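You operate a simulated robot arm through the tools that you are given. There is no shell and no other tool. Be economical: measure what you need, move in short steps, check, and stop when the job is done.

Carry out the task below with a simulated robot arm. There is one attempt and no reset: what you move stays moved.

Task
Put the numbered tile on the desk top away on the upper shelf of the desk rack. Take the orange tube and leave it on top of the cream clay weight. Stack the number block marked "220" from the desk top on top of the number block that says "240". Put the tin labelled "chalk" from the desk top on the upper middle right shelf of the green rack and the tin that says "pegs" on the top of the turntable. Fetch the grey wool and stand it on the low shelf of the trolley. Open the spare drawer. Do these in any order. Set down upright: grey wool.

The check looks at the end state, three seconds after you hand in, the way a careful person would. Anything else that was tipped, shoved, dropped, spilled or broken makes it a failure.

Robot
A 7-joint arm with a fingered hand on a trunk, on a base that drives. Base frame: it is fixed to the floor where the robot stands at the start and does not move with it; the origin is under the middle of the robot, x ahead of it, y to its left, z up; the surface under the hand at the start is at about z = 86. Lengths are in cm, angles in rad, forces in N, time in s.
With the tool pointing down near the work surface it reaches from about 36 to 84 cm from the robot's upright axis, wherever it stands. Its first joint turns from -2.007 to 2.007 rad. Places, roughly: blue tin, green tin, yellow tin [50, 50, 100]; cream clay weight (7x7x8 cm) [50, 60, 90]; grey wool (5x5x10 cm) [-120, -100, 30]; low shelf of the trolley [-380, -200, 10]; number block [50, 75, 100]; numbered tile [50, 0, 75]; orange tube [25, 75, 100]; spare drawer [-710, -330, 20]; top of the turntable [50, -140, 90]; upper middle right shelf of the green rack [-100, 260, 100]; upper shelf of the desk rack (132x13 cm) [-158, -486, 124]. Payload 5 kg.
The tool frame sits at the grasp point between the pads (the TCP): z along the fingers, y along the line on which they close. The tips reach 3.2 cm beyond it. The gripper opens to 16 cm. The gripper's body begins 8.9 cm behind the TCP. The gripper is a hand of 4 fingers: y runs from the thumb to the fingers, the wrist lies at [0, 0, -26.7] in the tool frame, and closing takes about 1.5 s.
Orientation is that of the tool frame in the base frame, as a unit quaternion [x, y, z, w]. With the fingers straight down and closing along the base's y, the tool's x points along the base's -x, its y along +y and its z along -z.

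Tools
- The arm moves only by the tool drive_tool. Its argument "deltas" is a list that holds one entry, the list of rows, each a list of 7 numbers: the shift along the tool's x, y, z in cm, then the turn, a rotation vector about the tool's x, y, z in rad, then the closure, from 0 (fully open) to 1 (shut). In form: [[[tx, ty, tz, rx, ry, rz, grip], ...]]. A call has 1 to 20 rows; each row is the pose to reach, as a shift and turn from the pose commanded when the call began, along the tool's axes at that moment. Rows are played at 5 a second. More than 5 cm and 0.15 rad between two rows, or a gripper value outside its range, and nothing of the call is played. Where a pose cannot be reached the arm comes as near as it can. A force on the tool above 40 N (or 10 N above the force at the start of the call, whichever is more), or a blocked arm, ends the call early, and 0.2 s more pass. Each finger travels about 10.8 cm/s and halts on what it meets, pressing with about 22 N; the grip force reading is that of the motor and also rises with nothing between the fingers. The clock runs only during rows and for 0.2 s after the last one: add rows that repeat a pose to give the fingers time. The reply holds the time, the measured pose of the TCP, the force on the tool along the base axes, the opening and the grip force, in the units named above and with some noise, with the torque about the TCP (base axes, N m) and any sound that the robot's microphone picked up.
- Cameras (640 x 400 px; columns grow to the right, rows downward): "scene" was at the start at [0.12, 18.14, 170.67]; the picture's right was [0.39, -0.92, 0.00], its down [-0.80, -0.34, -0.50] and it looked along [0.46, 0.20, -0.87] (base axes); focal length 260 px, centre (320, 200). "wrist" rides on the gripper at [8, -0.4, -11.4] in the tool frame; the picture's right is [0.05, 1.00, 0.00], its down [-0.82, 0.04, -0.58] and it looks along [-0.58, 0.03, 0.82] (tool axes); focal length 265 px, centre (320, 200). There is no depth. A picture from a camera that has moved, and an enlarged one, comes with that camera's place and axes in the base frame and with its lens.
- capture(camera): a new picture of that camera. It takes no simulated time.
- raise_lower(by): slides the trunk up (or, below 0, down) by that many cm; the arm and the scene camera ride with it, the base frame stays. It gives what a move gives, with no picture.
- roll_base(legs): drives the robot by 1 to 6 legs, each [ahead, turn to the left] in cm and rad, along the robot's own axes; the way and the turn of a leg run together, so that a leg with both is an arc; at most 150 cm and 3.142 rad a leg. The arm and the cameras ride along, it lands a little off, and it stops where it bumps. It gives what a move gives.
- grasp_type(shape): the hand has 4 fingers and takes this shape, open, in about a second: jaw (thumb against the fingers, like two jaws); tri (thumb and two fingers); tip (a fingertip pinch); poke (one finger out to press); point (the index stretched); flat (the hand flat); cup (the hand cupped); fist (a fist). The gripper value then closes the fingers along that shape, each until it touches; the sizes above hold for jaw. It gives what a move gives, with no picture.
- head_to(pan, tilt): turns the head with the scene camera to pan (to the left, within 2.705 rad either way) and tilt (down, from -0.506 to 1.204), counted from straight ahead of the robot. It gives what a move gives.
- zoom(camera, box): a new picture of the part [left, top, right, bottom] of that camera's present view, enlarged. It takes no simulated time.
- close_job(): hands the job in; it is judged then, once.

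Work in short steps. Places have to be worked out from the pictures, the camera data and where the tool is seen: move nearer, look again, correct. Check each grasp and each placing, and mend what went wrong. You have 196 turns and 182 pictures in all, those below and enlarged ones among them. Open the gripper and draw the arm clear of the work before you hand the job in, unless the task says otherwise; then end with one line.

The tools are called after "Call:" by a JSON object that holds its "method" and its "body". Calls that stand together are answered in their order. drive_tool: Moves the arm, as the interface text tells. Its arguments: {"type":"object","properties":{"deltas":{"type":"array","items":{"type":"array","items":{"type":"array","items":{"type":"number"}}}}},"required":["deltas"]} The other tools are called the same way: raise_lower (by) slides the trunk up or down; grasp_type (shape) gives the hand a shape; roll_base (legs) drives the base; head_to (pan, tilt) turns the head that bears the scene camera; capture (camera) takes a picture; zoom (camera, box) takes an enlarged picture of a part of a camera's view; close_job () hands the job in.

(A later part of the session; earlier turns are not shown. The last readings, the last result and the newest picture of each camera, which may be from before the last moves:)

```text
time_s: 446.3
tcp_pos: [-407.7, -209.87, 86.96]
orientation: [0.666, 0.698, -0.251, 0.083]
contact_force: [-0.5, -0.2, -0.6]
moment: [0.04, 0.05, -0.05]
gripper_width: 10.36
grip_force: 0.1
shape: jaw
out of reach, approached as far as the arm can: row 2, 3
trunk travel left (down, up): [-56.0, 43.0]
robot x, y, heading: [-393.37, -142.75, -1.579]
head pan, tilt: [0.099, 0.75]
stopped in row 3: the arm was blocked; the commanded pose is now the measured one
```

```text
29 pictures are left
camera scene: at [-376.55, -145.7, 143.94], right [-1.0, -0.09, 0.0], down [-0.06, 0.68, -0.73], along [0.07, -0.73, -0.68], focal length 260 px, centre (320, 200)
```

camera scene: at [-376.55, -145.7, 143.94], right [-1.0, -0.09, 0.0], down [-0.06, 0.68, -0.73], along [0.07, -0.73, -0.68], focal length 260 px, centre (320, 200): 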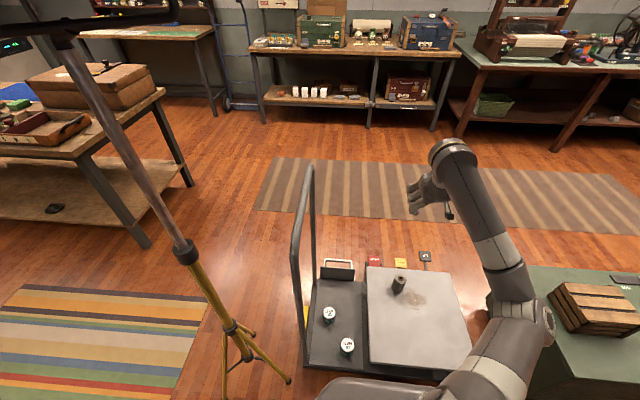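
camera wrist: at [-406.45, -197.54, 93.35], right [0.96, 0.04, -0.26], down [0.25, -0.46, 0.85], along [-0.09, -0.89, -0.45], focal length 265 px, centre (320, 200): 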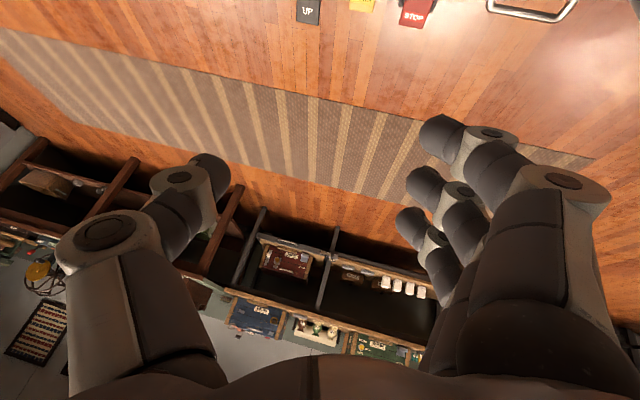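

The posture is awkward. Retract the hand toward the body and straighten it to down, to recover a comfortable arm posture.

Call:
{"method": "drive_tool", "body": {"deltas": [[[2.5, 1.2, -1.7, 0, 0, 0, 0.35], [5, 2.5, -3.4, -0.04, 0.08, 0.005, 0.35], [7.7, 3.9, -5.2, -0.09, 0.175, 0.012, 0.35], [10.4, 5.3, -7, -0.14, 0.27, 0.02, 0.35], [13.1, 6.7, -8.8, -0.19, 0.37, 0.028, 0.35], [15.8, 8, -10.6, -0.243, 0.476, 0.035, 0.35], [18.5, 9.4, -12.3, -0.243, 0.476, 0.035, 0.35], [18.5, 9.4, -12.3, -0.243, 0.476, 0.035, 0.35]]]}}

Call:
{"method": "capture", "body": {"camera": "scene"}}

```text
time_s: 448.1
tcp_pos: [-397.72, -187.66, 87.11]
orientation: [0.702, 0.712, 0.002, 0.001]
contact_force: [0.6, -0.4, -0.3]
moment: [-0.04, -0.02, -0.03]
gripper_width: 10.35
grip_force: 0.2
shape: jaw
trunk travel left (down, up): [-56.0, 43.0]
robot x, y, heading: [-393.07, -143.49, -1.578]
head pan, tilt: [0.099, 0.75]
```

```text
28 pictures are left
camera scene: at [-376.57, -145.54, 143.94], right [-1.0, -0.09, 0.0], down [-0.06, 0.68, -0.73], along [0.07, -0.73, -0.68], focal length 260 px, centre (320, 200)
```

scene: 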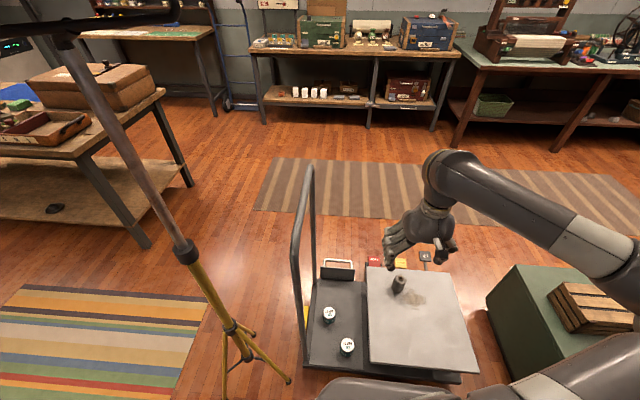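

Let me lower the trunk 25 (same arm posture) and try approaching the wool again from this retracted pose.

Call:
{"method": "raise_lower", "body": {"by": -25}}

Call:
{"method": "drive_tool", "body": {"deltas": [[[-3, -1.2, 1, 0, 0, 0, 0.35], [-6, -2.5, 2, 0, 0, 0, 0.35], [-9, -4, 3, 0, 0, 0, 0.35], [-12, -5.5, 4, 0, 0, 0, 0.35], [-12, -5.5, 4, 0, 0, 0, 0.35]]]}}

Call:
{"method": "head_to", "body": {"pan": -0.35, "tilt": 0.75}}

Call:
{"method": "capture", "body": {"camera": "scene"}}

```text
time_s: 450.7
tcp_pos: [-397.78, -187.74, 61.96]
orientation: [0.702, 0.712, 0.001, 0.002]
contact_force: [-0.3, -0.9, -0.1]
moment: [-0.01, -0.01, -0.01]
gripper_width: 10.34
grip_force: 0.0
shape: jaw
trunk travel left (down, up): [-31.0, 68.0]
robot x, y, heading: [-392.95, -142.9, -1.581]
head pan, tilt: [0.099, 0.75]
```

```text
time_s: 451.9
tcp_pos: [-403.21, -199.9, 57.95]
orientation: [0.702, 0.712, 0.001, 0.001]
contact_force: [0.6, -0.8, 0.7]
moment: [0.0, -0.03, 0.01]
gripper_width: 10.36
grip_force: 0.0
shape: jaw
trunk travel left (down, up): [-31.0, 68.0]
robot x, y, heading: [-393.05, -142.33, -1.579]
head pan, tilt: [0.099, 0.75]
```

```text
time_s: 452.8
tcp_pos: [-403.03, -199.89, 57.9]
orientation: [0.702, 0.712, 0.001, 0.001]
contact_force: [0.1, -0.2, 0.8]
moment: [0.0, -0.01, -0.02]
gripper_width: 10.36
grip_force: 0.1
shape: jaw
trunk travel left (down, up): [-31.0, 68.0]
robot x, y, heading: [-393.1, -143.64, -1.571]
head pan, tilt: [-0.351, 0.75]
```

```text
27 pictures are left
camera scene: at [-380.25, -145.09, 118.94], right [-0.94, 0.35, 0.0], down [0.24, 0.64, -0.73], along [-0.26, -0.69, -0.68], focal length 260 px, centre (320, 200)
```

scene: 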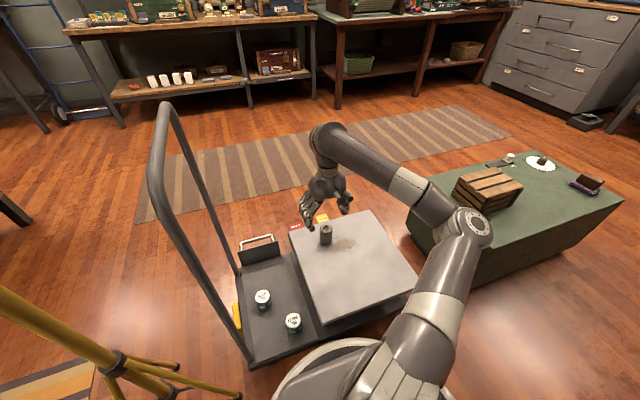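

Posture is better now. Tilt slightly (0.35 rad) and continue toward the wool.

Call:
{"method": "drive_tool", "body": {"deltas": [[[-1, -0.7, 1, 0, -0.09, 0, 0.35], [-2.5, -1.5, 3, 0, -0.18, 0, 0.35], [-4, -2.5, 5, 0, -0.27, 0, 0.35], [-6, -3.5, 8, 0, -0.35, 0, 0.35], [-7, -4.2, 11, 0, -0.35, 0, 0.35], [-7, -4.2, 11, 0, -0.35, 0, 0.35]]]}}

Call:
{"method": "capture", "body": {"camera": "wrist"}}

```text
time_s: 453.9
tcp_pos: [-417.34, -204.39, 61.01]
orientation: [0.717, 0.648, -0.243, 0.08]
contact_force: [-0.3, -0.1, -0.4]
moment: [-0.02, 0.01, 0.02]
gripper_width: 10.37
grip_force: 0.1
shape: jaw
out of reach, approached as far as the arm can: row 4, 5
trunk travel left (down, up): [-31.0, 68.0]
robot x, y, heading: [-393.21, -143.04, -1.579]
head pan, tilt: [-0.351, 0.75]
stopped in row 5: the arm was blocked; the commanded pose is now the measured one
```

```text
26 pictures are left
camera wrist: at [-414.58, -192.4, 67.4], right [0.97, -0.1, -0.22], down [0.15, -0.48, 0.86], along [-0.2, -0.87, -0.45], focal length 265 px, centre (320, 200)
```

wrist: 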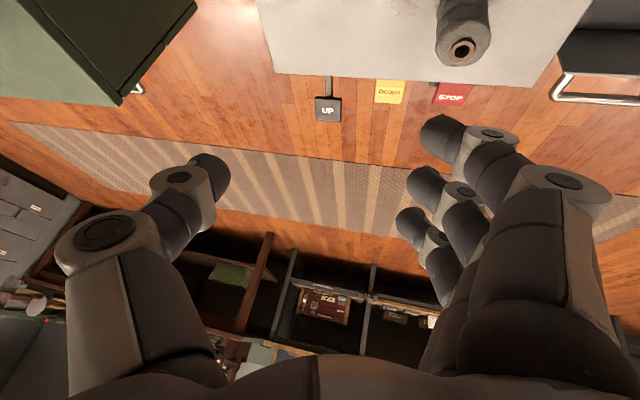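

Back off into open floor to recover the arm posture: retract and raise the hand high.

Call:
{"method": "drive_tool", "body": {"deltas": [[[3, 2, -2, 0, 0, 0, 0.35], [6, 4, -4, 0, 0, 0, 0.35], [9, 6, -7, 0, 0, 0, 0.35], [9, 6, -7, 0, 0, 0, 0.35]]]}}

Call:
{"method": "roll_base", "body": {"legs": [[-40, 0]]}}

```text
time_s: 454.9
tcp_pos: [-409.46, -194.26, 61.55]
orientation: [0.718, 0.649, -0.239, 0.081]
contact_force: [-0.1, 0.6, 0.8]
moment: [0.0, 0.02, 0.0]
gripper_width: 10.37
grip_force: 0.0
shape: jaw
trunk travel left (down, up): [-31.0, 68.0]
robot x, y, heading: [-392.9, -143.01, -1.581]
head pan, tilt: [-0.351, 0.75]
```

```text
time_s: 457.4
tcp_pos: [-408.99, -154.4, 61.62]
orientation: [0.717, 0.649, -0.24, 0.081]
contact_force: [-0.8, 0.2, -0.5]
moment: [0.01, -0.02, 0.02]
gripper_width: 10.42
grip_force: 0.0
shape: jaw
trunk travel left (down, up): [-31.0, 68.0]
robot x, y, heading: [-392.59, -103.11, -1.577]
head pan, tilt: [-0.351, 0.75]
```

Sweep the hand to a start-like pose on the robot's left front, tool down.

Call:
{"method": "drive_tool", "body": {"deltas": [[[1, 3.3, -2.4, -0.03, 0.06, -0.014, 0.35], [1.9, 6.6, -4.8, -0.06, 0.12, -0.028, 0.35], [2.9, 10, -7.3, -0.09, 0.18, -0.042, 0.35], [3.9, 13.3, -9.7, -0.12, 0.24, -0.056, 0.35], [4.8, 16.6, -12.1, -0.15, 0.3, -0.07, 0.35], [5.8, 20, -14.5, -0.18, 0.36, -0.084, 0.35], [6.7, 23.3, -17, -0.21, 0.42, -0.1, 0.35], [7.7, 26.6, -19.4, -0.231, 0.457, -0.111, 0.35], [8.7, 30, -21.8, -0.231, 0.457, -0.111, 0.35], [9.6, 33.2, -24.2, -0.231, 0.457, -0.111, 0.35], [10.6, 36.5, -26.6, -0.231, 0.457, -0.111, 0.35], [11.5, 39.8, -29, -0.231, 0.457, -0.111, 0.35], [12.5, 43.2, -31.5, -0.231, 0.457, -0.111, 0.35], [12.5, 43.2, -31.5, -0.231, 0.457, -0.111, 0.35]]]}}

Call:
{"method": "head_to", "body": {"pan": 0.0, "tilt": 0.9}}

Call:
{"method": "capture", "body": {"camera": "scene"}}

```text
time_s: 460.4
tcp_pos: [-357.62, -139.77, 70.68]
orientation: [0.702, 0.712, 0.001, 0.003]
contact_force: [-1.3, -0.1, 0.2]
moment: [0.0, -0.11, -0.01]
gripper_width: 10.42
grip_force: 0.0
shape: jaw
out of reach, approached as far as the arm can: row 7, 8, 9, 10, 11, 12, 13, 14
trunk travel left (down, up): [-31.0, 68.0]
robot x, y, heading: [-392.84, -103.03, -1.58]
head pan, tilt: [-0.351, 0.75]
```

```text
time_s: 461.2
tcp_pos: [-357.65, -139.88, 70.63]
orientation: [0.702, 0.712, 0.001, 0.002]
contact_force: [0.0, -0.8, -0.3]
moment: [-0.02, 0.0, 0.02]
gripper_width: 10.37
grip_force: 0.1
shape: jaw
trunk travel left (down, up): [-31.0, 68.0]
robot x, y, heading: [-392.89, -103.17, -1.578]
head pan, tilt: [0.0, 0.901]
```

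```text
25 pictures are left
camera scene: at [-377.07, -104.97, 117.75], right [-1.0, 0.01, 0.0], down [0.01, 0.78, -0.62], along [0.0, -0.62, -0.78], focal length 260 px, centre (320, 200)
```

scene: 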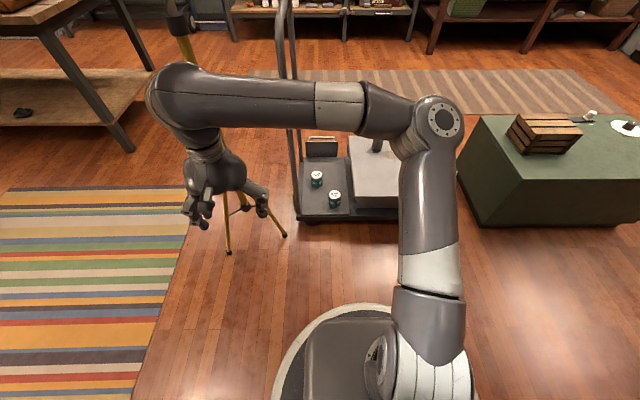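

Elbow still swings out low. Raise the hand high by arm alone to bring the elbow up, and look.

Call:
{"method": "drive_tool", "body": {"deltas": [[[0, 0, -4, 0, 0, 0, 0.35], [0, 0, -8, 0, 0, 0, 0.35], [0, 0, -12, 0, 0, 0, 0.35], [0, 0, -16, 0, 0, 0, 0.35], [0, 0, -20, 0, 0, 0, 0.35], [0, 0, -24, 0, 0, 0, 0.35], [0, 0, -28, 0, 0, 0, 0.35], [0, 0, -32, 0, 0, 0, 0.35], [0, 0, -36, 0, 0, 0, 0.35], [0, 0, -36, 0, 0, 0, 0.35]]]}}

Call:
{"method": "capture", "body": {"camera": "scene"}}

```text
time_s: 463.4
tcp_pos: [-346.94, -145.47, 78.78]
orientation: [0.692, 0.721, -0.01, 0.045]
contact_force: [4.7, 2.9, 0.9]
moment: [-0.25, 0.39, -0.03]
gripper_width: 10.4
grip_force: 0.1
shape: jaw
out of reach, approached as far as the arm can: row 1, 2, 3, 4, 5, 6, 7, 8, 9, 10
trunk travel left (down, up): [-31.0, 68.0]
robot x, y, heading: [-392.72, -103.13, -1.578]
head pan, tilt: [0.0, 0.901]
```

```text
24 pictures are left
camera scene: at [-376.69, -104.74, 117.72], right [-1.0, 0.0, 0.0], down [0.0, 0.78, -0.62], along [-0.01, -0.62, -0.78], focal length 260 px, centre (320, 200)
```

scene: 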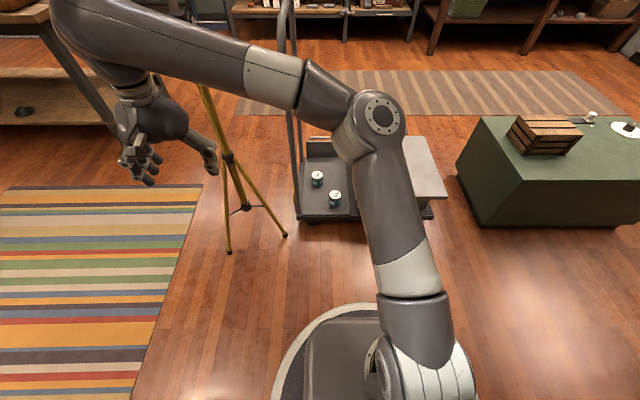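

There is light contact near the tripod; move the hand away toward the robot and down instead.

Call:
{"method": "drive_tool", "body": {"deltas": [[[1, -3, 0, 0, 0, 0, 0.35], [3, -7, 0, 0, 0, 0, 0.35], [4, -11, 2, 0, 0, 0, 0.35], [4, -15, 4, 0, 0, 0, 0.35], [4, -19, 7, 0, 0, 0, 0.35], [4, -23, 10, 0, 0, 0, 0.35], [3, -27, 13, 0, 0, 0, 0.35], [1, -31, 16, 0, 0, 0, 0.35], [0, -34, 19, 0, 0, 0, 0.35], [0, -36, 22, 0, 0, 0, 0.35], [0, -36, 22, 0, 0, 0, 0.35]]]}}

Call:
{"method": "capture", "body": {"camera": "scene"}}

```text
refused: row 7 steps farther than a row can; nothing moved
```

```text
23 pictures are left
camera scene: at [-376.69, -104.74, 117.72], right [-1.0, 0.0, 0.0], down [0.0, 0.78, -0.62], along [-0.01, -0.62, -0.78], focal length 260 px, centre (320, 200)
```

scene: 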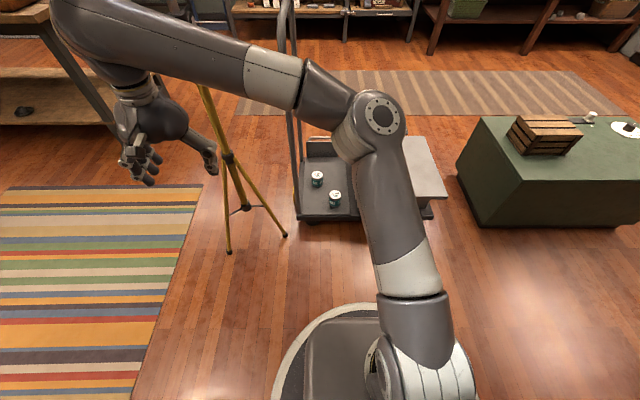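

Call:
{"method": "drive_tool", "body": {"deltas": [[[3, -1, 0, 0, 0, 0, 0.35], [5, -4, 0, 0, 0, 0, 0.35], [5, -8, 1, 0, 0, 0, 0.35], [5, -11, 3, 0, 0, 0, 0.35], [4, -14, 5, 0, 0, 0, 0.35], [3, -17, 7.5, 0, 0, 0, 0.35], [2, -20, 10, 0, 0, 0, 0.35], [1, -23, 12.5, 0, 0, 0, 0.35], [0, -26, 15, 0, 0, 0, 0.35], [0, -29, 17.5, 0, 0, 0, 0.35], [0, -32, 20, 0, 0, 0, 0.35], [0, -34, 22, 0, 0, 0, 0.35], [0, -34, 22, 0, 0, 0, 0.35]]]}}

Call:
{"method": "raise_lower", "body": {"by": 30}}

Call:
{"method": "capture", "body": {"camera": "scene"}}

```text
time_s: 466.2
tcp_pos: [-379.61, -149.93, 54.73]
orientation: [0.696, 0.717, -0.008, 0.045]
contact_force: [0.0, -0.9, 0.1]
moment: [-0.03, 0.0, 0.0]
gripper_width: 10.39
grip_force: 0.0
shape: jaw
out of reach, approached as far as the arm can: row 1, 2, 3
trunk travel left (down, up): [-31.0, 68.0]
robot x, y, heading: [-392.38, -103.01, -1.579]
head pan, tilt: [0.0, 0.901]
```

```text
time_s: 469.2
tcp_pos: [-379.56, -149.94, 84.74]
orientation: [0.695, 0.717, -0.008, 0.045]
contact_force: [0.2, 0.2, -0.4]
moment: [-0.01, 0.03, -0.03]
gripper_width: 10.39
grip_force: 0.0
shape: jaw
trunk travel left (down, up): [-61.0, 38.0]
robot x, y, heading: [-392.43, -103.3, -1.577]
head pan, tilt: [0.0, 0.901]
```

```text
22 pictures are left
camera scene: at [-377.08, -104.98, 147.75], right [-1.0, 0.01, 0.0], down [0.01, 0.78, -0.62], along [0.0, -0.62, -0.78], focal length 260 px, centre (320, 200)
```

scene: 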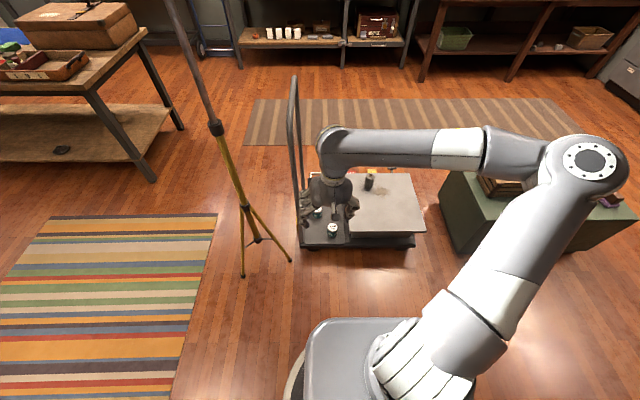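

Lowering works. Continue lowering with the arm 28 cm with the trunk up, fixing the small tilt, to see if the posture has good reach.

Call:
{"method": "drive_tool", "body": {"deltas": [[[0, 0, 4, 0.02, 0.03, 0.005, 0.35], [0, 0, 8, 0.04, 0.06, 0.01, 0.35], [0, 0, 12, 0.052, 0.075, 0.017, 0.35], [0, 0, 16, 0.052, 0.075, 0.017, 0.35], [0, 0, 20, 0.052, 0.075, 0.017, 0.35], [0, 0, 24, 0.052, 0.075, 0.017, 0.35], [0, 0, 28, 0.052, 0.075, 0.017, 0.35], [0, 0, 28, 0.052, 0.075, 0.017, 0.35]]]}}

Call:
{"method": "drive_tool", "body": {"deltas": [[[-4, 0, 0, 0, 0, 0, 0.35], [-8, 0, 0, 0, 0, 0, 0.35], [-12, 0, 0, 0, 0, 0, 0.35], [-16, 0, 0, 0, 0, 0, 0.35], [-20, 0, 0, 0, 0, 0, 0.35], [-20, 0, 0, 0, 0, 0, 0.35]]]}}

```text
time_s: 471.0
tcp_pos: [-378.02, -152.24, 56.7]
orientation: [0.702, 0.712, 0.0, 0.001]
contact_force: [-0.4, -0.5, -1.4]
moment: [0.01, 0.04, 0.0]
gripper_width: 10.4
grip_force: 0.0
shape: jaw
trunk travel left (down, up): [-61.0, 38.0]
robot x, y, heading: [-392.92, -102.83, -1.576]
head pan, tilt: [0.0, 0.901]
```

```text
time_s: 472.1
tcp_pos: [-381.89, -179.18, 80.14]
orientation: [0.643, 0.72, -0.259, 0.015]
contact_force: [-0.5, -0.6, 0.5]
moment: [0.03, -0.2, 0.06]
gripper_width: 10.4
grip_force: 0.0
shape: jaw
out of reach, approached as far as the arm can: row 4, 5
trunk travel left (down, up): [-61.0, 38.0]
robot x, y, heading: [-393.15, -102.83, -1.58]
head pan, tilt: [0.0, 0.901]
stopped in row 5: the arm was blocked; the commanded pose is now the measured one
```

Straight-down reach is limited here, but horizontal grasps worked. New plan: from the north, grasp the wool horizontally, set it on the plate's near part, then regrasp top-down close in. First tilt the hand to 1.2 rad.

Call:
{"method": "drive_tool", "body": {"deltas": [[[2.7, -1.7, 0.4, -0.03, -0.113, 0.04, 0.3], [5.4, -3.3, 0.8, -0.07, -0.227, 0.08, 0.3], [8.1, -5, 1.2, -0.104, -0.34, 0.121, 0.3], [10.9, -6.6, 1.5, -0.138, -0.454, 0.162, 0.3], [13.6, -8.3, 1.9, -0.173, -0.568, 0.202, 0.3], [16.3, -10, 2.3, -0.207, -0.681, 0.243, 0.3], [19, -11.6, 2.7, -0.242, -0.795, 0.283, 0.3], [19, -11.6, 2.7, -0.242, -0.795, 0.283, 0.3]]]}}

Call:
{"method": "raise_lower", "body": {"by": -40}}

Call:
{"method": "capture", "body": {"camera": "wrist"}}

```text
time_s: 473.9
tcp_pos: [-396.63, -163.05, 75.1]
orientation: [0.578, 0.589, -0.395, 0.403]
contact_force: [0.5, 0.2, 0.0]
moment: [-0.03, -0.02, 0.01]
gripper_width: 11.18
grip_force: 0.1
shape: jaw
out of reach, approached as far as the arm can: row 1
trunk travel left (down, up): [-61.0, 38.0]
robot x, y, heading: [-392.63, -102.86, -1.576]
head pan, tilt: [0.0, 0.901]
```

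```text
time_s: 477.8
tcp_pos: [-396.51, -163.01, 35.12]
orientation: [0.579, 0.589, -0.395, 0.402]
contact_force: [-0.1, 0.0, 0.2]
moment: [-0.01, -0.01, 0.01]
gripper_width: 11.2
grip_force: 0.0
shape: jaw
trunk travel left (down, up): [-21.0, 78.0]
robot x, y, heading: [-392.65, -102.79, -1.577]
head pan, tilt: [0.0, 0.901]
```

```text
21 pictures are left
camera wrist: at [-397.13, -149.67, 31.85], right [1.0, 0.04, -0.05], down [0.04, 0.24, 0.97], along [0.05, -0.97, 0.24], focal length 265 px, centre (320, 200)
```

wrist: 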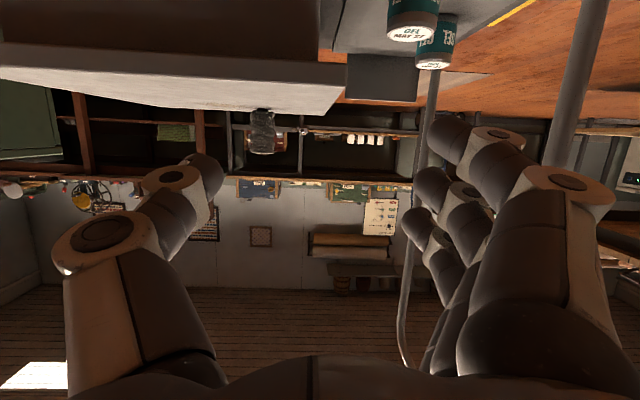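

Aim is good: wool base at plate z≈27, x≈−407.4. Shift the hand right by 11 cm, then drive ahead 38 cm.

Call:
{"method": "drive_tool", "body": {"deltas": [[[-0.5, -3.7, -0.2, 0, 0, 0, 0.3], [-1, -7.4, -0.4, 0, 0, 0, 0.3], [-1.4, -10.9, -0.6, 0, 0, 0, 0.3], [-1.4, -10.9, -0.6, 0, 0, 0, 0.3]]]}}

Call:
{"method": "roll_base", "body": {"legs": [[38, 0]]}}

Call:
{"method": "capture", "body": {"camera": "wrist"}}

```text
time_s: 478.8
tcp_pos: [-407.42, -163.36, 36.55]
orientation: [0.579, 0.589, -0.395, 0.402]
contact_force: [-0.2, -0.1, -0.2]
moment: [0.0, -0.01, 0.03]
gripper_width: 11.18
grip_force: 0.0
shape: jaw
trunk travel left (down, up): [-21.0, 78.0]
robot x, y, heading: [-392.85, -103.05, -1.58]
head pan, tilt: [0.0, 0.901]
```

```text
time_s: 481.2
tcp_pos: [-407.34, -201.59, 36.61]
orientation: [0.578, 0.59, -0.394, 0.403]
contact_force: [-0.2, 0.0, 0.5]
moment: [-0.01, -0.01, -0.02]
gripper_width: 11.16
grip_force: 0.0
shape: jaw
trunk travel left (down, up): [-21.0, 78.0]
robot x, y, heading: [-392.93, -141.69, -1.572]
head pan, tilt: [0.0, 0.901]
```

```text
20 pictures are left
camera wrist: at [-408.0, -188.14, 33.28], right [1.0, 0.04, -0.05], down [0.04, 0.24, 0.97], along [0.05, -0.97, 0.24], focal length 265 px, centre (320, 200)
```

wrist: 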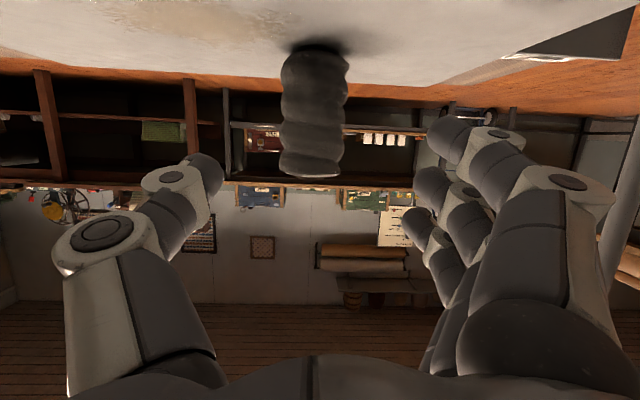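

Wool straight ahead at y≈−211. Advance 8.3 cm and close.

Call:
{"method": "drive_tool", "body": {"deltas": [[[-0.8, -0.1, 2.7, 0, 0, 0, 0.35], [-1.4, -0.3, 5.5, 0, 0, 0, 0.4], [-1.5, -0.3, 8.3, 0, 0, 0, 0.4], [-1.5, -0.3, 8.3, 0, 0, 0, 0.5], [-1.5, -0.3, 8.3, 0, 0, 0, 0.6], [-1.5, -0.3, 8.3, 0, 0, 0, 0.7], [-1.5, -0.3, 8.3, 0, 0, 0, 0.78], [-1.5, -0.3, 8.3, 0, 0, 0, 0.86], [-1.5, -0.3, 8.3, 0, 0, 0, 0.86], [-1.5, -0.3, 8.3, 0, 0, 0, 0.86]]]}}

Call:
{"method": "drive_tool", "body": {"deltas": [[[-0.9, 0, -0.36, 0, 0, 0, 0.86], [-2.8, 0, -1.1, 0, 0, 0, 0.86], [-4.7, 0, -1.8, 0, 0, 0, 0.86], [-4.7, 0, -1.8, 0, 0, 0, 0.86]]]}}

Call:
{"method": "capture", "body": {"camera": "wrist"}}

```text
time_s: 483.4
tcp_pos: [-407.43, -209.97, 34.91]
orientation: [0.576, 0.591, -0.394, 0.404]
contact_force: [-0.1, 2.2, 1.9]
moment: [0.09, 0.01, 0.02]
gripper_width: 2.83
grip_force: 22.5
shape: jaw
trunk travel left (down, up): [-21.0, 78.0]
robot x, y, heading: [-393.18, -141.2, -1.572]
head pan, tilt: [0.0, 0.901]
```

```text
time_s: 484.4
tcp_pos: [-407.59, -209.93, 39.94]
orientation: [0.577, 0.591, -0.393, 0.404]
contact_force: [-0.2, 0.2, -0.3]
moment: [-0.01, 0.05, -0.01]
gripper_width: 2.73
grip_force: 22.0
shape: jaw
trunk travel left (down, up): [-21.0, 78.0]
robot x, y, heading: [-392.77, -141.37, -1.572]
head pan, tilt: [0.0, 0.901]
```

```text
19 pictures are left
camera wrist: at [-408.12, -196.44, 36.72], right [1.0, 0.04, -0.05], down [0.04, 0.24, 0.97], along [0.05, -0.97, 0.24], focal length 265 px, centre (320, 200)
```

wrist: 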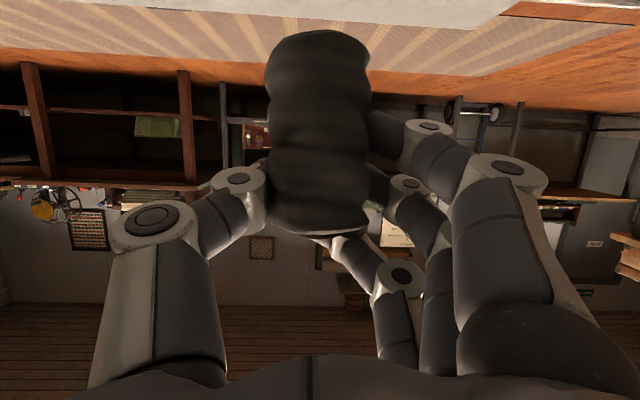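

Held. Back the robot 24 cm so the wool is over the plate's north part, then set it down.

Call:
{"method": "roll_base", "body": {"legs": [[-24, 0]]}}

Call:
{"method": "drive_tool", "body": {"deltas": [[[0.9, 0, 0.36, 0, 0, 0, 0.86], [2.8, 0, 1.1, 0, 0, 0, 0.86], [4.2, 0, 1.6, 0, 0, 0, 0.86], [4.6, 0, 1.75, 0, 0, 0, 0.86], [4.6, 0, 1.75, 0, 0, 0, 0.86]]]}}

```text
time_s: 486.2
tcp_pos: [-407.33, -185.43, 40.01]
orientation: [0.577, 0.591, -0.394, 0.403]
contact_force: [-0.5, -0.3, 0.3]
moment: [0.01, 0.0, -0.02]
gripper_width: 2.73
grip_force: 22.3
shape: jaw
trunk travel left (down, up): [-21.0, 78.0]
robot x, y, heading: [-393.24, -116.76, -1.574]
head pan, tilt: [0.0, 0.901]
```

```text
time_s: 487.4
tcp_pos: [-407.42, -185.51, 35.05]
orientation: [0.577, 0.591, -0.395, 0.403]
contact_force: [-0.9, 0.4, 3.3]
moment: [0.0, 0.04, 0.02]
gripper_width: 2.76
grip_force: 22.0
shape: jaw
trunk travel left (down, up): [-21.0, 78.0]
robot x, y, heading: [-392.81, -116.77, -1.572]
head pan, tilt: [0.0, 0.901]
```

Contact. Release slowly, then roll straight back.

Call:
{"method": "drive_tool", "body": {"deltas": [[[0.1, 0, 0, 0, 0, 0, 0.8], [0.1, 0, 0, 0, 0, 0, 0.73], [0.1, 0, 0, 0, 0, 0, 0.65], [0.1, 0, 0, 0, 0, 0, 0.55], [0.1, 0, 0, 0, 0, 0, 0.45], [0.1, 0, 0, 0, 0, 0, 0.35], [0.1, 0, 0, 0, 0, 0, 0.3], [0.1, 0, 0, 0, 0, 0, 0.3]]]}}

Call:
{"method": "roll_base", "body": {"legs": [[-25, 0]]}}

Call:
{"method": "capture", "body": {"camera": "wrist"}}

```text
time_s: 489.2
tcp_pos: [-407.37, -185.39, 34.94]
orientation: [0.577, 0.591, -0.394, 0.403]
contact_force: [-0.3, 0.0, -0.7]
moment: [0.0, 0.01, -0.02]
gripper_width: 11.14
grip_force: 0.1
shape: jaw
trunk travel left (down, up): [-21.0, 78.0]
robot x, y, heading: [-392.83, -116.77, -1.571]
head pan, tilt: [0.0, 0.901]
```

```text
time_s: 491.0
tcp_pos: [-407.28, -160.53, 34.97]
orientation: [0.577, 0.591, -0.394, 0.403]
contact_force: [0.4, 0.8, -0.6]
moment: [0.01, 0.0, -0.01]
gripper_width: 11.15
grip_force: 0.1
shape: jaw
trunk travel left (down, up): [-21.0, 78.0]
robot x, y, heading: [-392.78, -91.94, -1.571]
head pan, tilt: [0.0, 0.901]
```

```text
18 pictures are left
camera wrist: at [-407.98, -147.04, 31.67], right [1.0, 0.04, -0.05], down [0.04, 0.24, 0.97], along [0.05, -0.97, 0.24], focal length 265 px, centre (320, 200)
```

wrist: 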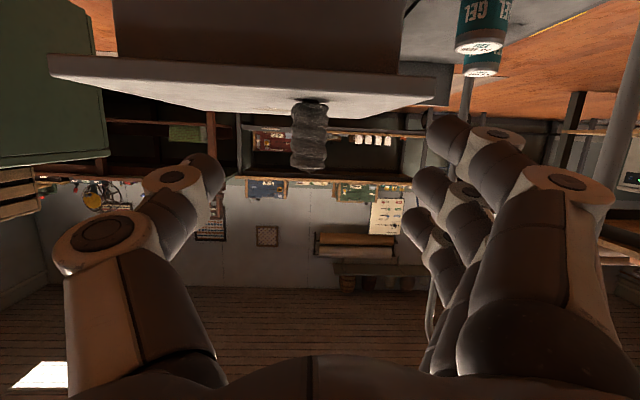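

Wool stands at (−407.7,−186.5). Raise the trunk 40 and rotate the hand to vertical while retracting.

Call:
{"method": "raise_lower", "body": {"by": 40}}

Call:
{"method": "drive_tool", "body": {"deltas": [[[0.9, 1, -2.3, 0, 0.15, 0, 0.35], [1.8, 2, -4.6, 0, 0.3, 0, 0.35], [2.7, 3, -7, 0, 0.45, 0, 0.35], [3.6, 4, -9.3, 0, 0.6, 0, 0.35], [4.5, 5, -11.6, 0, 0.75, 0, 0.35], [5.4, 6, -14, 0, 0.9, 0, 0.35], [6.3, 7, -16.3, 0, 1.05, 0, 0.35], [7.2, 8, -18.6, 0, 1.2, 0, 0.35], [7.2, 8, -18.6, 0, 1.2, 0, 0.35]]]}}

Call:
{"method": "capture", "body": {"camera": "scene"}}

```text
time_s: 494.8
tcp_pos: [-407.29, -160.5, 74.87]
orientation: [0.577, 0.591, -0.394, 0.403]
contact_force: [0.8, 0.0, -0.1]
moment: [-0.02, -0.01, 0.02]
gripper_width: 11.13
grip_force: 0.1
shape: jaw
trunk travel left (down, up): [-61.0, 38.0]
robot x, y, heading: [-392.92, -91.78, -1.573]
head pan, tilt: [0.0, 0.901]
```

```text
time_s: 496.8
tcp_pos: [-399.79, -140.34, 74.93]
orientation: [0.698, 0.717, 0.002, -0.001]
contact_force: [-1.7, -0.3, 0.3]
moment: [0.01, -0.01, -0.01]
gripper_width: 10.45
grip_force: 0.1
shape: jaw
trunk travel left (down, up): [-61.0, 38.0]
robot x, y, heading: [-393.09, -92.08, -1.567]
head pan, tilt: [0.0, 0.901]
```

```text
17 pictures are left
camera scene: at [-377.17, -93.68, 147.75], right [-1.0, 0.0, 0.0], down [0.0, 0.78, -0.62], along [0.0, -0.62, -0.78], focal length 260 px, centre (320, 200)
```

scene: 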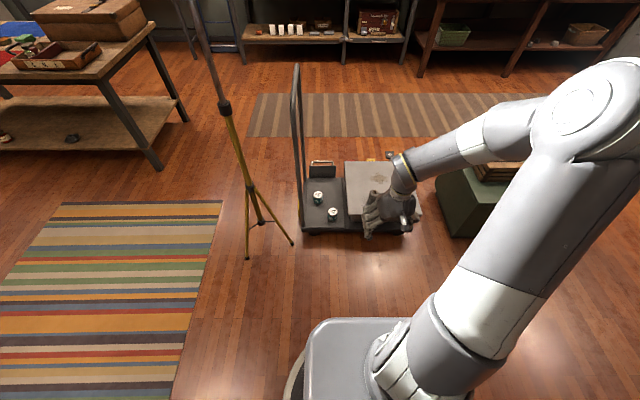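

Posture is restored (elbow high). Drive ahead 47 cm, and align above the wool.

Call:
{"method": "roll_base", "body": {"legs": [[47, 0]]}}

Call:
{"method": "drive_tool", "body": {"deltas": [[[0, -4, 0, 0, 0, 0, 0.35], [0, -7.7, 0, 0, 0, 0, 0.38], [0, -7.7, 0, 0, 0, 0, 0.38]]]}}

Call:
{"method": "raise_lower", "body": {"by": -26}}

Call:
{"method": "capture", "body": {"camera": "wrist"}}

```text
time_s: 499.6
tcp_pos: [-400.29, -187.81, 75.02]
orientation: [0.7, 0.714, 0.001, -0.001]
contact_force: [0.3, -1.2, -0.2]
moment: [0.03, 0.02, 0.03]
gripper_width: 10.45
grip_force: 0.1
shape: jaw
trunk travel left (down, up): [-61.0, 38.0]
robot x, y, heading: [-393.3, -139.4, -1.58]
head pan, tilt: [0.0, 0.901]
```

```text
time_s: 500.4
tcp_pos: [-407.98, -187.87, 75.25]
orientation: [0.7, 0.714, 0.0, 0.0]
contact_force: [0.7, 0.2, -0.5]
moment: [0.0, -0.03, -0.02]
gripper_width: 9.95
grip_force: 0.1
shape: jaw
trunk travel left (down, up): [-61.0, 38.0]
robot x, y, heading: [-393.14, -139.31, -1.582]
head pan, tilt: [0.0, 0.901]
```

```text
time_s: 503.1
tcp_pos: [-407.94, -187.9, 49.07]
orientation: [0.701, 0.714, 0.0, 0.0]
contact_force: [-0.4, 0.2, 0.3]
moment: [0.0, 0.0, 0.01]
gripper_width: 9.97
grip_force: 0.0
shape: jaw
trunk travel left (down, up): [-35.0, 64.0]
robot x, y, heading: [-393.08, -139.65, -1.578]
head pan, tilt: [0.0, 0.901]
```

```text
16 pictures are left
camera wrist: at [-408.52, -180.01, 60.6], right [1.0, 0.07, 0.0], down [0.06, -0.82, 0.58], along [0.04, -0.57, -0.82], focal length 265 px, centre (320, 200)
```

wrist: 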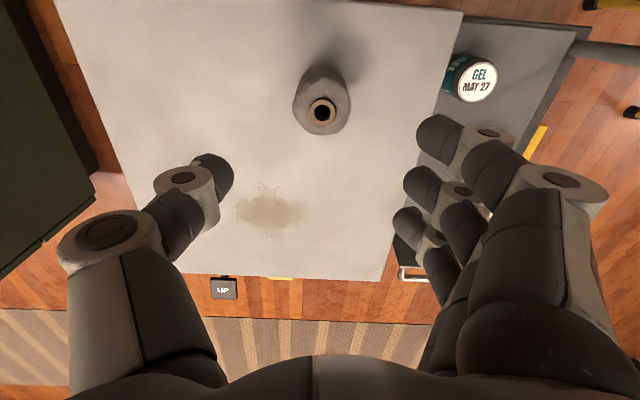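

Wool top at (−407.8,−186.8). Descend and close.

Call:
{"method": "drive_tool", "body": {"deltas": [[[0.5, 0.1, 4, 0, 0, 0, 0.4], [1.2, 0.2, 8, 0, 0, 0, 0.4], [1.2, 0.2, 12, 0, 0, 0, 0.4], [1.2, 0.2, 14.3, 0, 0, 0, 0.4], [1.2, 0.2, 14.3, 0, 0, 0, 0.5], [1.2, 0.2, 14.3, 0, 0, 0, 0.6], [1.2, 0.2, 14.3, 0, 0, 0, 0.7], [1.2, 0.2, 14.3, 0, 0, 0, 0.8], [1.2, 0.2, 14.3, 0, 0, 0, 0.86], [1.2, 0.2, 14.3, 0, 0, 0, 0.86], [1.2, 0.2, 14.3, 0, 0, 0, 0.86]]]}}

Call:
{"method": "drive_tool", "body": {"deltas": [[[0, 0, -1.5, 0, 0, 0, 0.86], [0, 0, -4.5, 0, 0, 0, 0.86], [0, 0, -8, 0, 0, 0, 0.86], [0, 0, -8, 0, 0, 0, 0.86]]]}}

Call:
{"method": "capture", "body": {"camera": "wrist"}}

```text
time_s: 505.5
tcp_pos: [-407.86, -186.65, 34.79]
orientation: [0.701, 0.714, 0.0, 0.0]
contact_force: [0.4, 0.7, 0.6]
moment: [-0.04, 0.01, 0.01]
gripper_width: 2.42
grip_force: 22.1
shape: jaw
trunk travel left (down, up): [-35.0, 64.0]
robot x, y, heading: [-393.0, -139.72, -1.577]
head pan, tilt: [0.0, 0.901]
```

```text
time_s: 506.5
tcp_pos: [-407.8, -186.64, 42.65]
orientation: [0.7, 0.714, 0.0, -0.002]
contact_force: [0.3, -0.8, -0.2]
moment: [0.01, -0.01, 0.03]
gripper_width: 2.42
grip_force: 21.6
shape: jaw
trunk travel left (down, up): [-35.0, 64.0]
robot x, y, heading: [-393.01, -139.48, -1.578]
head pan, tilt: [0.0, 0.901]
```

```text
15 pictures are left
camera wrist: at [-408.3, -178.76, 54.21], right [1.0, 0.07, 0.0], down [0.06, -0.82, 0.58], along [0.04, -0.57, -0.82], focal length 265 px, centre (320, 200)
```

wrist: 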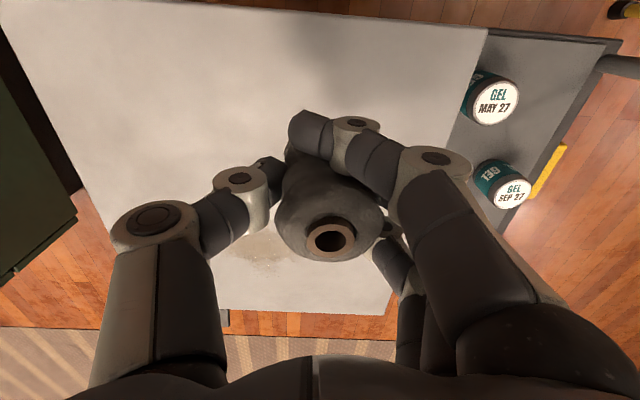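

Held top-down. Move over the low shelf spot (−384,−212), at the same height.

Call:
{"method": "drive_tool", "body": {"deltas": [[[-2.5, 2.4, -1, 0, 0, 0, 0.86], [-5, 4.8, -1, 0, 0, 0, 0.86], [-7.6, 7.2, -1, 0, 0, 0, 0.86], [-10.2, 9.6, -1, 0, 0, 0, 0.86], [-12.7, 12, -1, 0, 0, 0, 0.86], [-15.3, 14.4, -1, 0, 0, 0, 0.86], [-17.8, 16.8, -1, 0, 0, 0, 0.86], [-20.4, 19.2, -1, 0, 0, 0, 0.86], [-23, 21.6, -1, 0, 0, 0, 0.86], [-25.3, 23.8, -1, 0, 0, 0, 0.86], [-25.3, 23.8, -1, 0, 0, 0, 0.86]]]}}

Call:
{"method": "capture", "body": {"camera": "scene"}}

```text
time_s: 508.9
tcp_pos: [-383.51, -211.66, 43.73]
orientation: [0.7, 0.714, 0.001, -0.001]
contact_force: [-0.1, -0.5, -0.3]
moment: [-0.01, -0.03, 0.01]
gripper_width: 2.41
grip_force: 21.8
shape: jaw
trunk travel left (down, up): [-35.0, 64.0]
robot x, y, heading: [-393.24, -139.48, -1.577]
head pan, tilt: [0.0, 0.901]
```

```text
14 pictures are left
camera scene: at [-377.36, -141.32, 121.75], right [-1.0, 0.01, 0.0], down [0.01, 0.78, -0.62], along [0.0, -0.62, -0.78], focal length 260 px, centre (320, 200)
```

scene: 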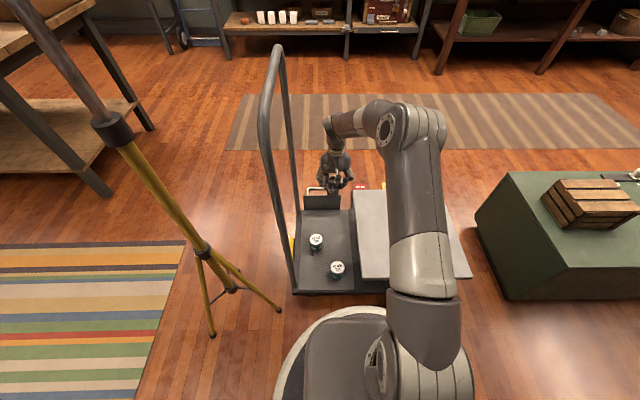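

Reached. Lower toward the shelf.

Call:
{"method": "drive_tool", "body": {"deltas": [[[0, 0, 4, 0, 0, 0, 0.86], [0, 0, 8, 0, 0, 0, 0.86], [0, 0, 12, 0, 0, 0, 0.86], [0, 0, 16, 0, 0, 0, 0.86], [0, 0, 19.5, 0, 0, 0, 0.86], [0, 0, 19.5, 0, 0, 0, 0.86]]]}}

Call:
{"method": "capture", "body": {"camera": "wrist"}}

```text
time_s: 510.3
tcp_pos: [-383.52, -211.64, 24.14]
orientation: [0.701, 0.713, 0.001, -0.001]
contact_force: [0.0, -0.7, 0.1]
moment: [-0.02, 0.0, 0.02]
gripper_width: 2.41
grip_force: 21.4
shape: jaw
trunk travel left (down, up): [-35.0, 64.0]
robot x, y, heading: [-393.5, -139.3, -1.579]
head pan, tilt: [0.0, 0.901]
```

```text
13 pictures are left
camera wrist: at [-384.05, -203.66, 35.75], right [1.0, 0.07, 0.0], down [0.06, -0.82, 0.58], along [0.04, -0.57, -0.82], focal length 265 px, centre (320, 200)
```

wrist: 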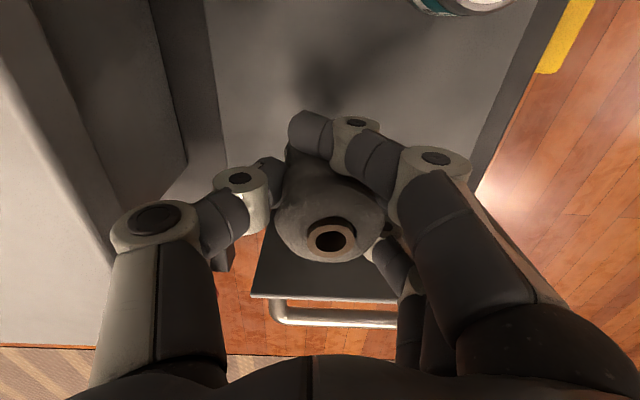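

Shift 1.5 cm away from the plate edge and lower to contact.

Call:
{"method": "drive_tool", "body": {"deltas": [[[0, 0.8, 0, 0, 0, 0, 0.86], [0, 1.6, 0.5, 0, 0, 0, 0.86], [0, 1.6, 1.3, 0, 0, 0, 0.86], [0, 1.6, 2.2, 0, 0, 0, 0.86], [0, 1.6, 3, 0, 0, 0, 0.86], [0, 1.6, 3, 0, 0, 0, 0.86]]]}}

Call:
{"method": "drive_tool", "body": {"deltas": [[[0, 0, 0.3, 0, 0, 0, 0.86], [0, 0, 0.6, 0, 0, 0, 0.86], [0, 0, 0.6, 0, 0, 0, 0.86]]]}}

Call:
{"method": "drive_tool", "body": {"deltas": [[[0, 0, 0.3, 0, 0, 0, 0.86], [0, 0, 0.6, 0, 0, 0, 0.86], [0, 0, 0.6, 0, 0, 0, 0.86]]]}}

```text
time_s: 511.7
tcp_pos: [-381.91, -211.43, 21.31]
orientation: [0.7, 0.714, 0.0, 0.0]
contact_force: [0.2, 1.0, 0.4]
moment: [0.03, -0.02, 0.01]
gripper_width: 2.41
grip_force: 21.6
shape: jaw
trunk travel left (down, up): [-35.0, 64.0]
robot x, y, heading: [-392.97, -139.56, -1.58]
head pan, tilt: [0.0, 0.901]
```

```text
time_s: 512.5
tcp_pos: [-382.02, -211.52, 20.66]
orientation: [0.701, 0.714, 0.0, 0.0]
contact_force: [-0.3, -0.2, -0.2]
moment: [-0.04, -0.04, -0.02]
gripper_width: 2.4
grip_force: 22.0
shape: jaw
trunk travel left (down, up): [-35.0, 64.0]
robot x, y, heading: [-392.83, -139.29, -1.573]
head pan, tilt: [0.0, 0.901]
```

```text
time_s: 513.3
tcp_pos: [-381.98, -211.41, 20.01]
orientation: [0.7, 0.714, 0.0, 0.0]
contact_force: [0.3, 0.4, -1.0]
moment: [-0.01, 0.0, -0.04]
gripper_width: 2.4
grip_force: 22.1
shape: jaw
trunk travel left (down, up): [-35.0, 64.0]
robot x, y, heading: [-393.21, -139.55, -1.576]
head pan, tilt: [0.0, 0.901]
```

Call:
{"method": "drive_tool", "body": {"deltas": [[[0, 0, 0.3, 0, 0, 0, 0.86], [0, 0, 0.6, 0, 0, 0, 0.86], [0, 0, 0.6, 0, 0, 0, 0.86]]]}}

Call:
{"method": "drive_tool", "body": {"deltas": [[[0, 0, 0.3, 0, 0, 0, 0.86], [0, 0, 0.5, 0, 0, 0, 0.86], [0, 0, 0.5, 0, 0, 0, 0.86]]]}}

Call:
{"method": "drive_tool", "body": {"deltas": [[[0, 0, 0.25, 0, 0, 0, 0.86], [0, 0, 0.5, 0, 0, 0, 0.86], [0, 0, 0.5, 0, 0, 0, 0.86]]]}}

```text
time_s: 514.1
tcp_pos: [-381.94, -211.5, 19.7]
orientation: [0.7, 0.714, -0.001, 0.0]
contact_force: [-1.9, 2.6, 15.2]
moment: [-0.06, -0.07, 0.02]
gripper_width: 2.45
grip_force: 22.2
shape: jaw
trunk travel left (down, up): [-35.0, 64.0]
robot x, y, heading: [-393.14, -139.76, -1.578]
head pan, tilt: [0.0, 0.901]
```

```text
time_s: 514.9
tcp_pos: [-382.05, -211.51, 19.04]
orientation: [0.7, 0.714, 0.0, 0.0]
contact_force: [-6.2, 4.2, 30.7]
moment: [-0.12, 0.12, 0.04]
gripper_width: 2.66
grip_force: 22.1
shape: jaw
trunk travel left (down, up): [-35.0, 64.0]
robot x, y, heading: [-393.35, -139.37, -1.573]
head pan, tilt: [0.0, 0.901]
```

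```text
time_s: 515.7
tcp_pos: [-381.79, -211.4, 18.59]
orientation: [0.7, 0.714, 0.0, -0.001]
contact_force: [-1.2, 6.0, 24.9]
moment: [0.16, -0.07, 0.01]
gripper_width: 2.43
grip_force: 22.0
shape: jaw
trunk travel left (down, up): [-35.0, 64.0]
robot x, y, heading: [-392.86, -139.39, -1.58]
head pan, tilt: [0.0, 0.901]
```

Seated. Ease up slightly, open gradually, and look.

Call:
{"method": "drive_tool", "body": {"deltas": [[[0, 0, -0.5, 0, 0, 0, 0.86], [0, 0, -0.5, 0, 0, 0, 0.8], [0, 0, -0.5, 0, 0, 0, 0.74], [0, 0, -0.5, 0, 0, 0, 0.68], [0, 0, -0.5, 0, 0, 0, 0.62], [0, 0, -0.5, 0, 0, 0, 0.56], [0, 0, -0.5, 0, 0, 0, 0.5], [0, 0, -0.5, 0, 0, 0, 0.47], [0, 0, -0.5, 0, 0, 0, 0.47], [0, 0, -0.5, 0, 0, 0, 0.47]]]}}

Call:
{"method": "capture", "body": {"camera": "wrist"}}

```text
time_s: 517.9
tcp_pos: [-381.91, -211.57, 18.88]
orientation: [0.7, 0.714, 0.001, -0.001]
contact_force: [0.3, 0.0, 0.0]
moment: [0.0, -0.06, -0.01]
gripper_width: 8.4
grip_force: 0.0
shape: jaw
trunk travel left (down, up): [-35.0, 64.0]
robot x, y, heading: [-392.94, -139.93, -1.582]
head pan, tilt: [0.0, 0.901]
```

```text
12 pictures are left
camera wrist: at [-382.45, -203.56, 30.47], right [1.0, 0.07, 0.0], down [0.06, -0.82, 0.58], along [0.04, -0.57, -0.82], focal length 265 px, centre (320, 200)
```

wrist: 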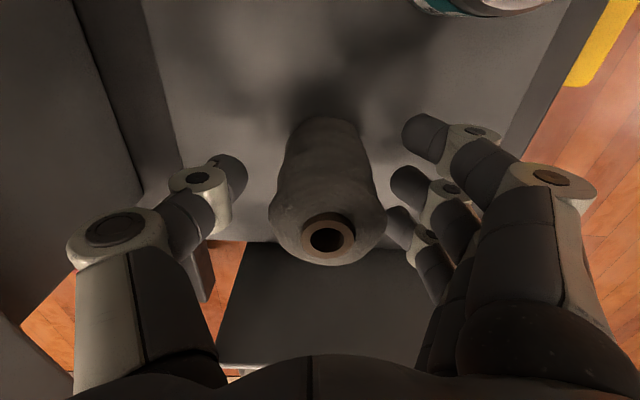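

Wool stands upright on the low shelf. Rise straight up and retract.

Call:
{"method": "drive_tool", "body": {"deltas": [[[0, 0, -3, 0, 0, 0, 0.46], [0, 0, -7, 0, 0, 0, 0.45], [0, 0, -11, 0, 0, 0, 0.45], [0, 0, -15, 0, 0, 0, 0.45], [0, 0, -19, 0, 0, 0, 0.45], [0, 0, -23, 0, 0, 0, 0.45], [0, 0, -27, 0, 0, 0, 0.45], [3.5, -1.5, -29, 0, 0, 0, 0.45], [7.5, -3, -29, 0, 0, 0, 0.45], [11.5, -4.5, -29, 0, 0, 0, 0.45], [15.5, -6, -29, 0, 0, 0, 0.45], [19.5, -7, -29, 0, 0, 0, 0.45], [23, -8, -29, 0, 0, 0, 0.45], [23, -8, -29, 0, 0, 0, 0.45]]]}}

Call:
{"method": "zoom", "body": {"camera": "scene", "box": [240, 150, 480, 310]}}

```text
time_s: 520.9
tcp_pos: [-390.33, -188.66, 48.03]
orientation: [0.7, 0.714, 0.0, -0.001]
contact_force: [-0.8, 0.9, 0.1]
moment: [0.0, 0.01, 0.01]
gripper_width: 8.7
grip_force: 0.1
shape: jaw
trunk travel left (down, up): [-35.0, 64.0]
robot x, y, heading: [-393.08, -139.51, -1.582]
head pan, tilt: [0.0, 0.901]
```

```text
2.50 times, centred on (360, 230) of scene
camera zoom: at [-377.38, -141.3, 121.75], right [-1.0, 0.01, 0.0], down [0.01, 0.78, -0.62], along [0.0, -0.62, -0.78], focal length 650 px, centre (220, 125)
```

zoom: 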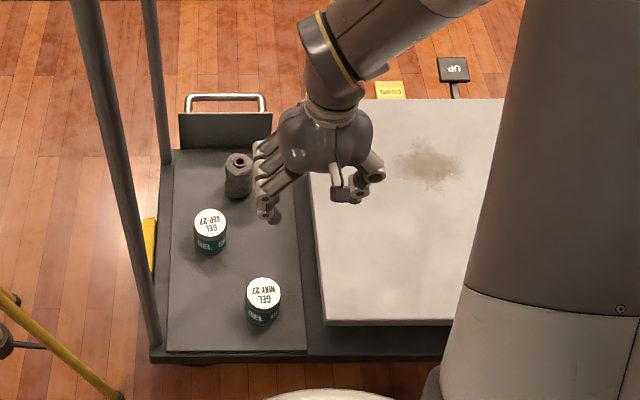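

Wool is done. Now the spare drawer: drive west and south around the green cabinet toward the grey cabinet, then look.

Call:
{"method": "raise_lower", "body": {"by": 30}}

Call:
{"method": "roll_base", "body": {"legs": [[-34, 0], [0, -1.562], [120, 0], [52, 0], [0, 1.275], [100, 0]]}}

Call:
{"method": "head_to", "body": {"pan": -0.5, "tilt": 0.5}}

Call:
{"method": "capture", "body": {"camera": "scene"}}

```text
time_s: 523.9
tcp_pos: [-390.3, -188.64, 78.06]
orientation: [0.7, 0.714, 0.001, -0.001]
contact_force: [0.0, -0.8, -1.0]
moment: [0.0, -0.02, -0.02]
gripper_width: 8.71
grip_force: 0.0
shape: jaw
trunk travel left (down, up): [-65.0, 34.0]
robot x, y, heading: [-393.15, -139.39, -1.577]
head pan, tilt: [0.0, 0.901]
```

```text
time_s: 546.2
tcp_pos: [-604.58, -251.47, 77.97]
orientation: [0.792, 0.611, 0.001, 0.0]
contact_force: [0.7, 0.2, -0.5]
moment: [-0.01, -0.03, 0.0]
gripper_width: 8.73
grip_force: 0.1
shape: jaw
trunk travel left (down, up): [-65.0, 34.0]
robot x, y, heading: [-593.93, -203.6, -1.853]
head pan, tilt: [0.0, 0.901]
```

```text
time_s: 547.1
tcp_pos: [-604.44, -251.46, 78.0]
orientation: [0.792, 0.61, 0.0, 0.0]
contact_force: [0.0, 0.3, 0.2]
moment: [-0.01, 0.0, -0.01]
gripper_width: 8.7
grip_force: 0.0
shape: jaw
trunk travel left (down, up): [-65.0, 34.0]
robot x, y, heading: [-593.59, -203.38, -1.856]
head pan, tilt: [-0.499, 0.499]
```

```text
10 pictures are left
camera scene: at [-583.32, -208.69, 155.13], right [-0.71, 0.71, 0.0], down [0.34, 0.34, -0.88], along [-0.62, -0.62, -0.48], focal length 260 px, centre (320, 200)
```

scene: 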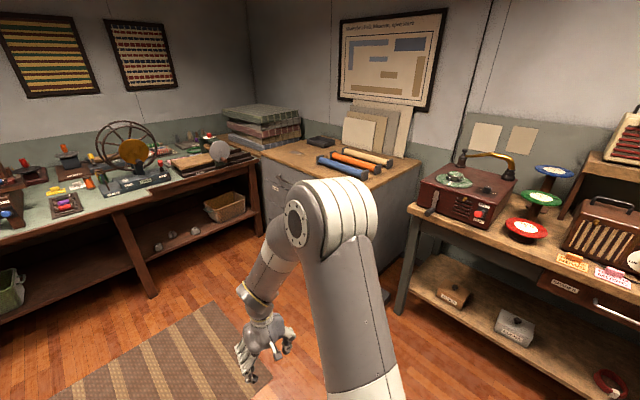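

The arm hides the cabinet front. Manoeuvre to face the cabinet (heading −x) about 90 cm from its front, then zoom.

Call:
{"method": "roll_base", "body": {"legs": [[98, 0], [0, -0.6], [32, 0], [0, -0.686], [-22, 0]]}}

Call:
{"method": "head_to", "body": {"pan": 0.05, "tilt": 0.75}}

Call:
{"method": "capture", "body": {"camera": "scene"}}

```text
time_s: 555.5
tcp_pos: [-679.26, -350.77, 77.93]
orientation: [0.938, 0.347, 0.012, -0.003]
contact_force: [9.1, -2.9, 3.2]
moment: [0.15, 0.21, -0.26]
gripper_width: 8.21
grip_force: 0.0
shape: jaw
trunk travel left (down, up): [-65.0, 34.0]
robot x, y, heading: [-644.23, -317.37, -2.445]
head pan, tilt: [-0.499, 0.499]
stopped in leg 3: the force on the tool passed its limit at 47 N (the readings are from after the stop); the commanded pose is now the measured one
```

```text
time_s: 556.5
tcp_pos: [-679.38, -350.63, 77.78]
orientation: [0.938, 0.347, 0.012, -0.004]
contact_force: [15.5, -1.9, 5.2]
moment: [0.21, 0.24, -0.55]
gripper_width: 8.07
grip_force: 0.0
shape: jaw
trunk travel left (down, up): [-65.0, 34.0]
robot x, y, heading: [-644.28, -317.18, -2.446]
head pan, tilt: [0.051, 0.75]
```

```text
9 pictures are left
camera scene: at [-635.84, -331.4, 152.93], right [-0.68, 0.74, 0.0], down [0.5, 0.46, -0.73], along [-0.54, -0.49, -0.68], focal length 260 px, centre (320, 200)
```

scene: 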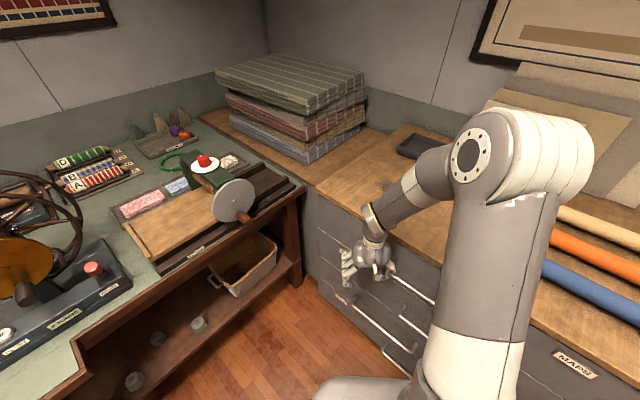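

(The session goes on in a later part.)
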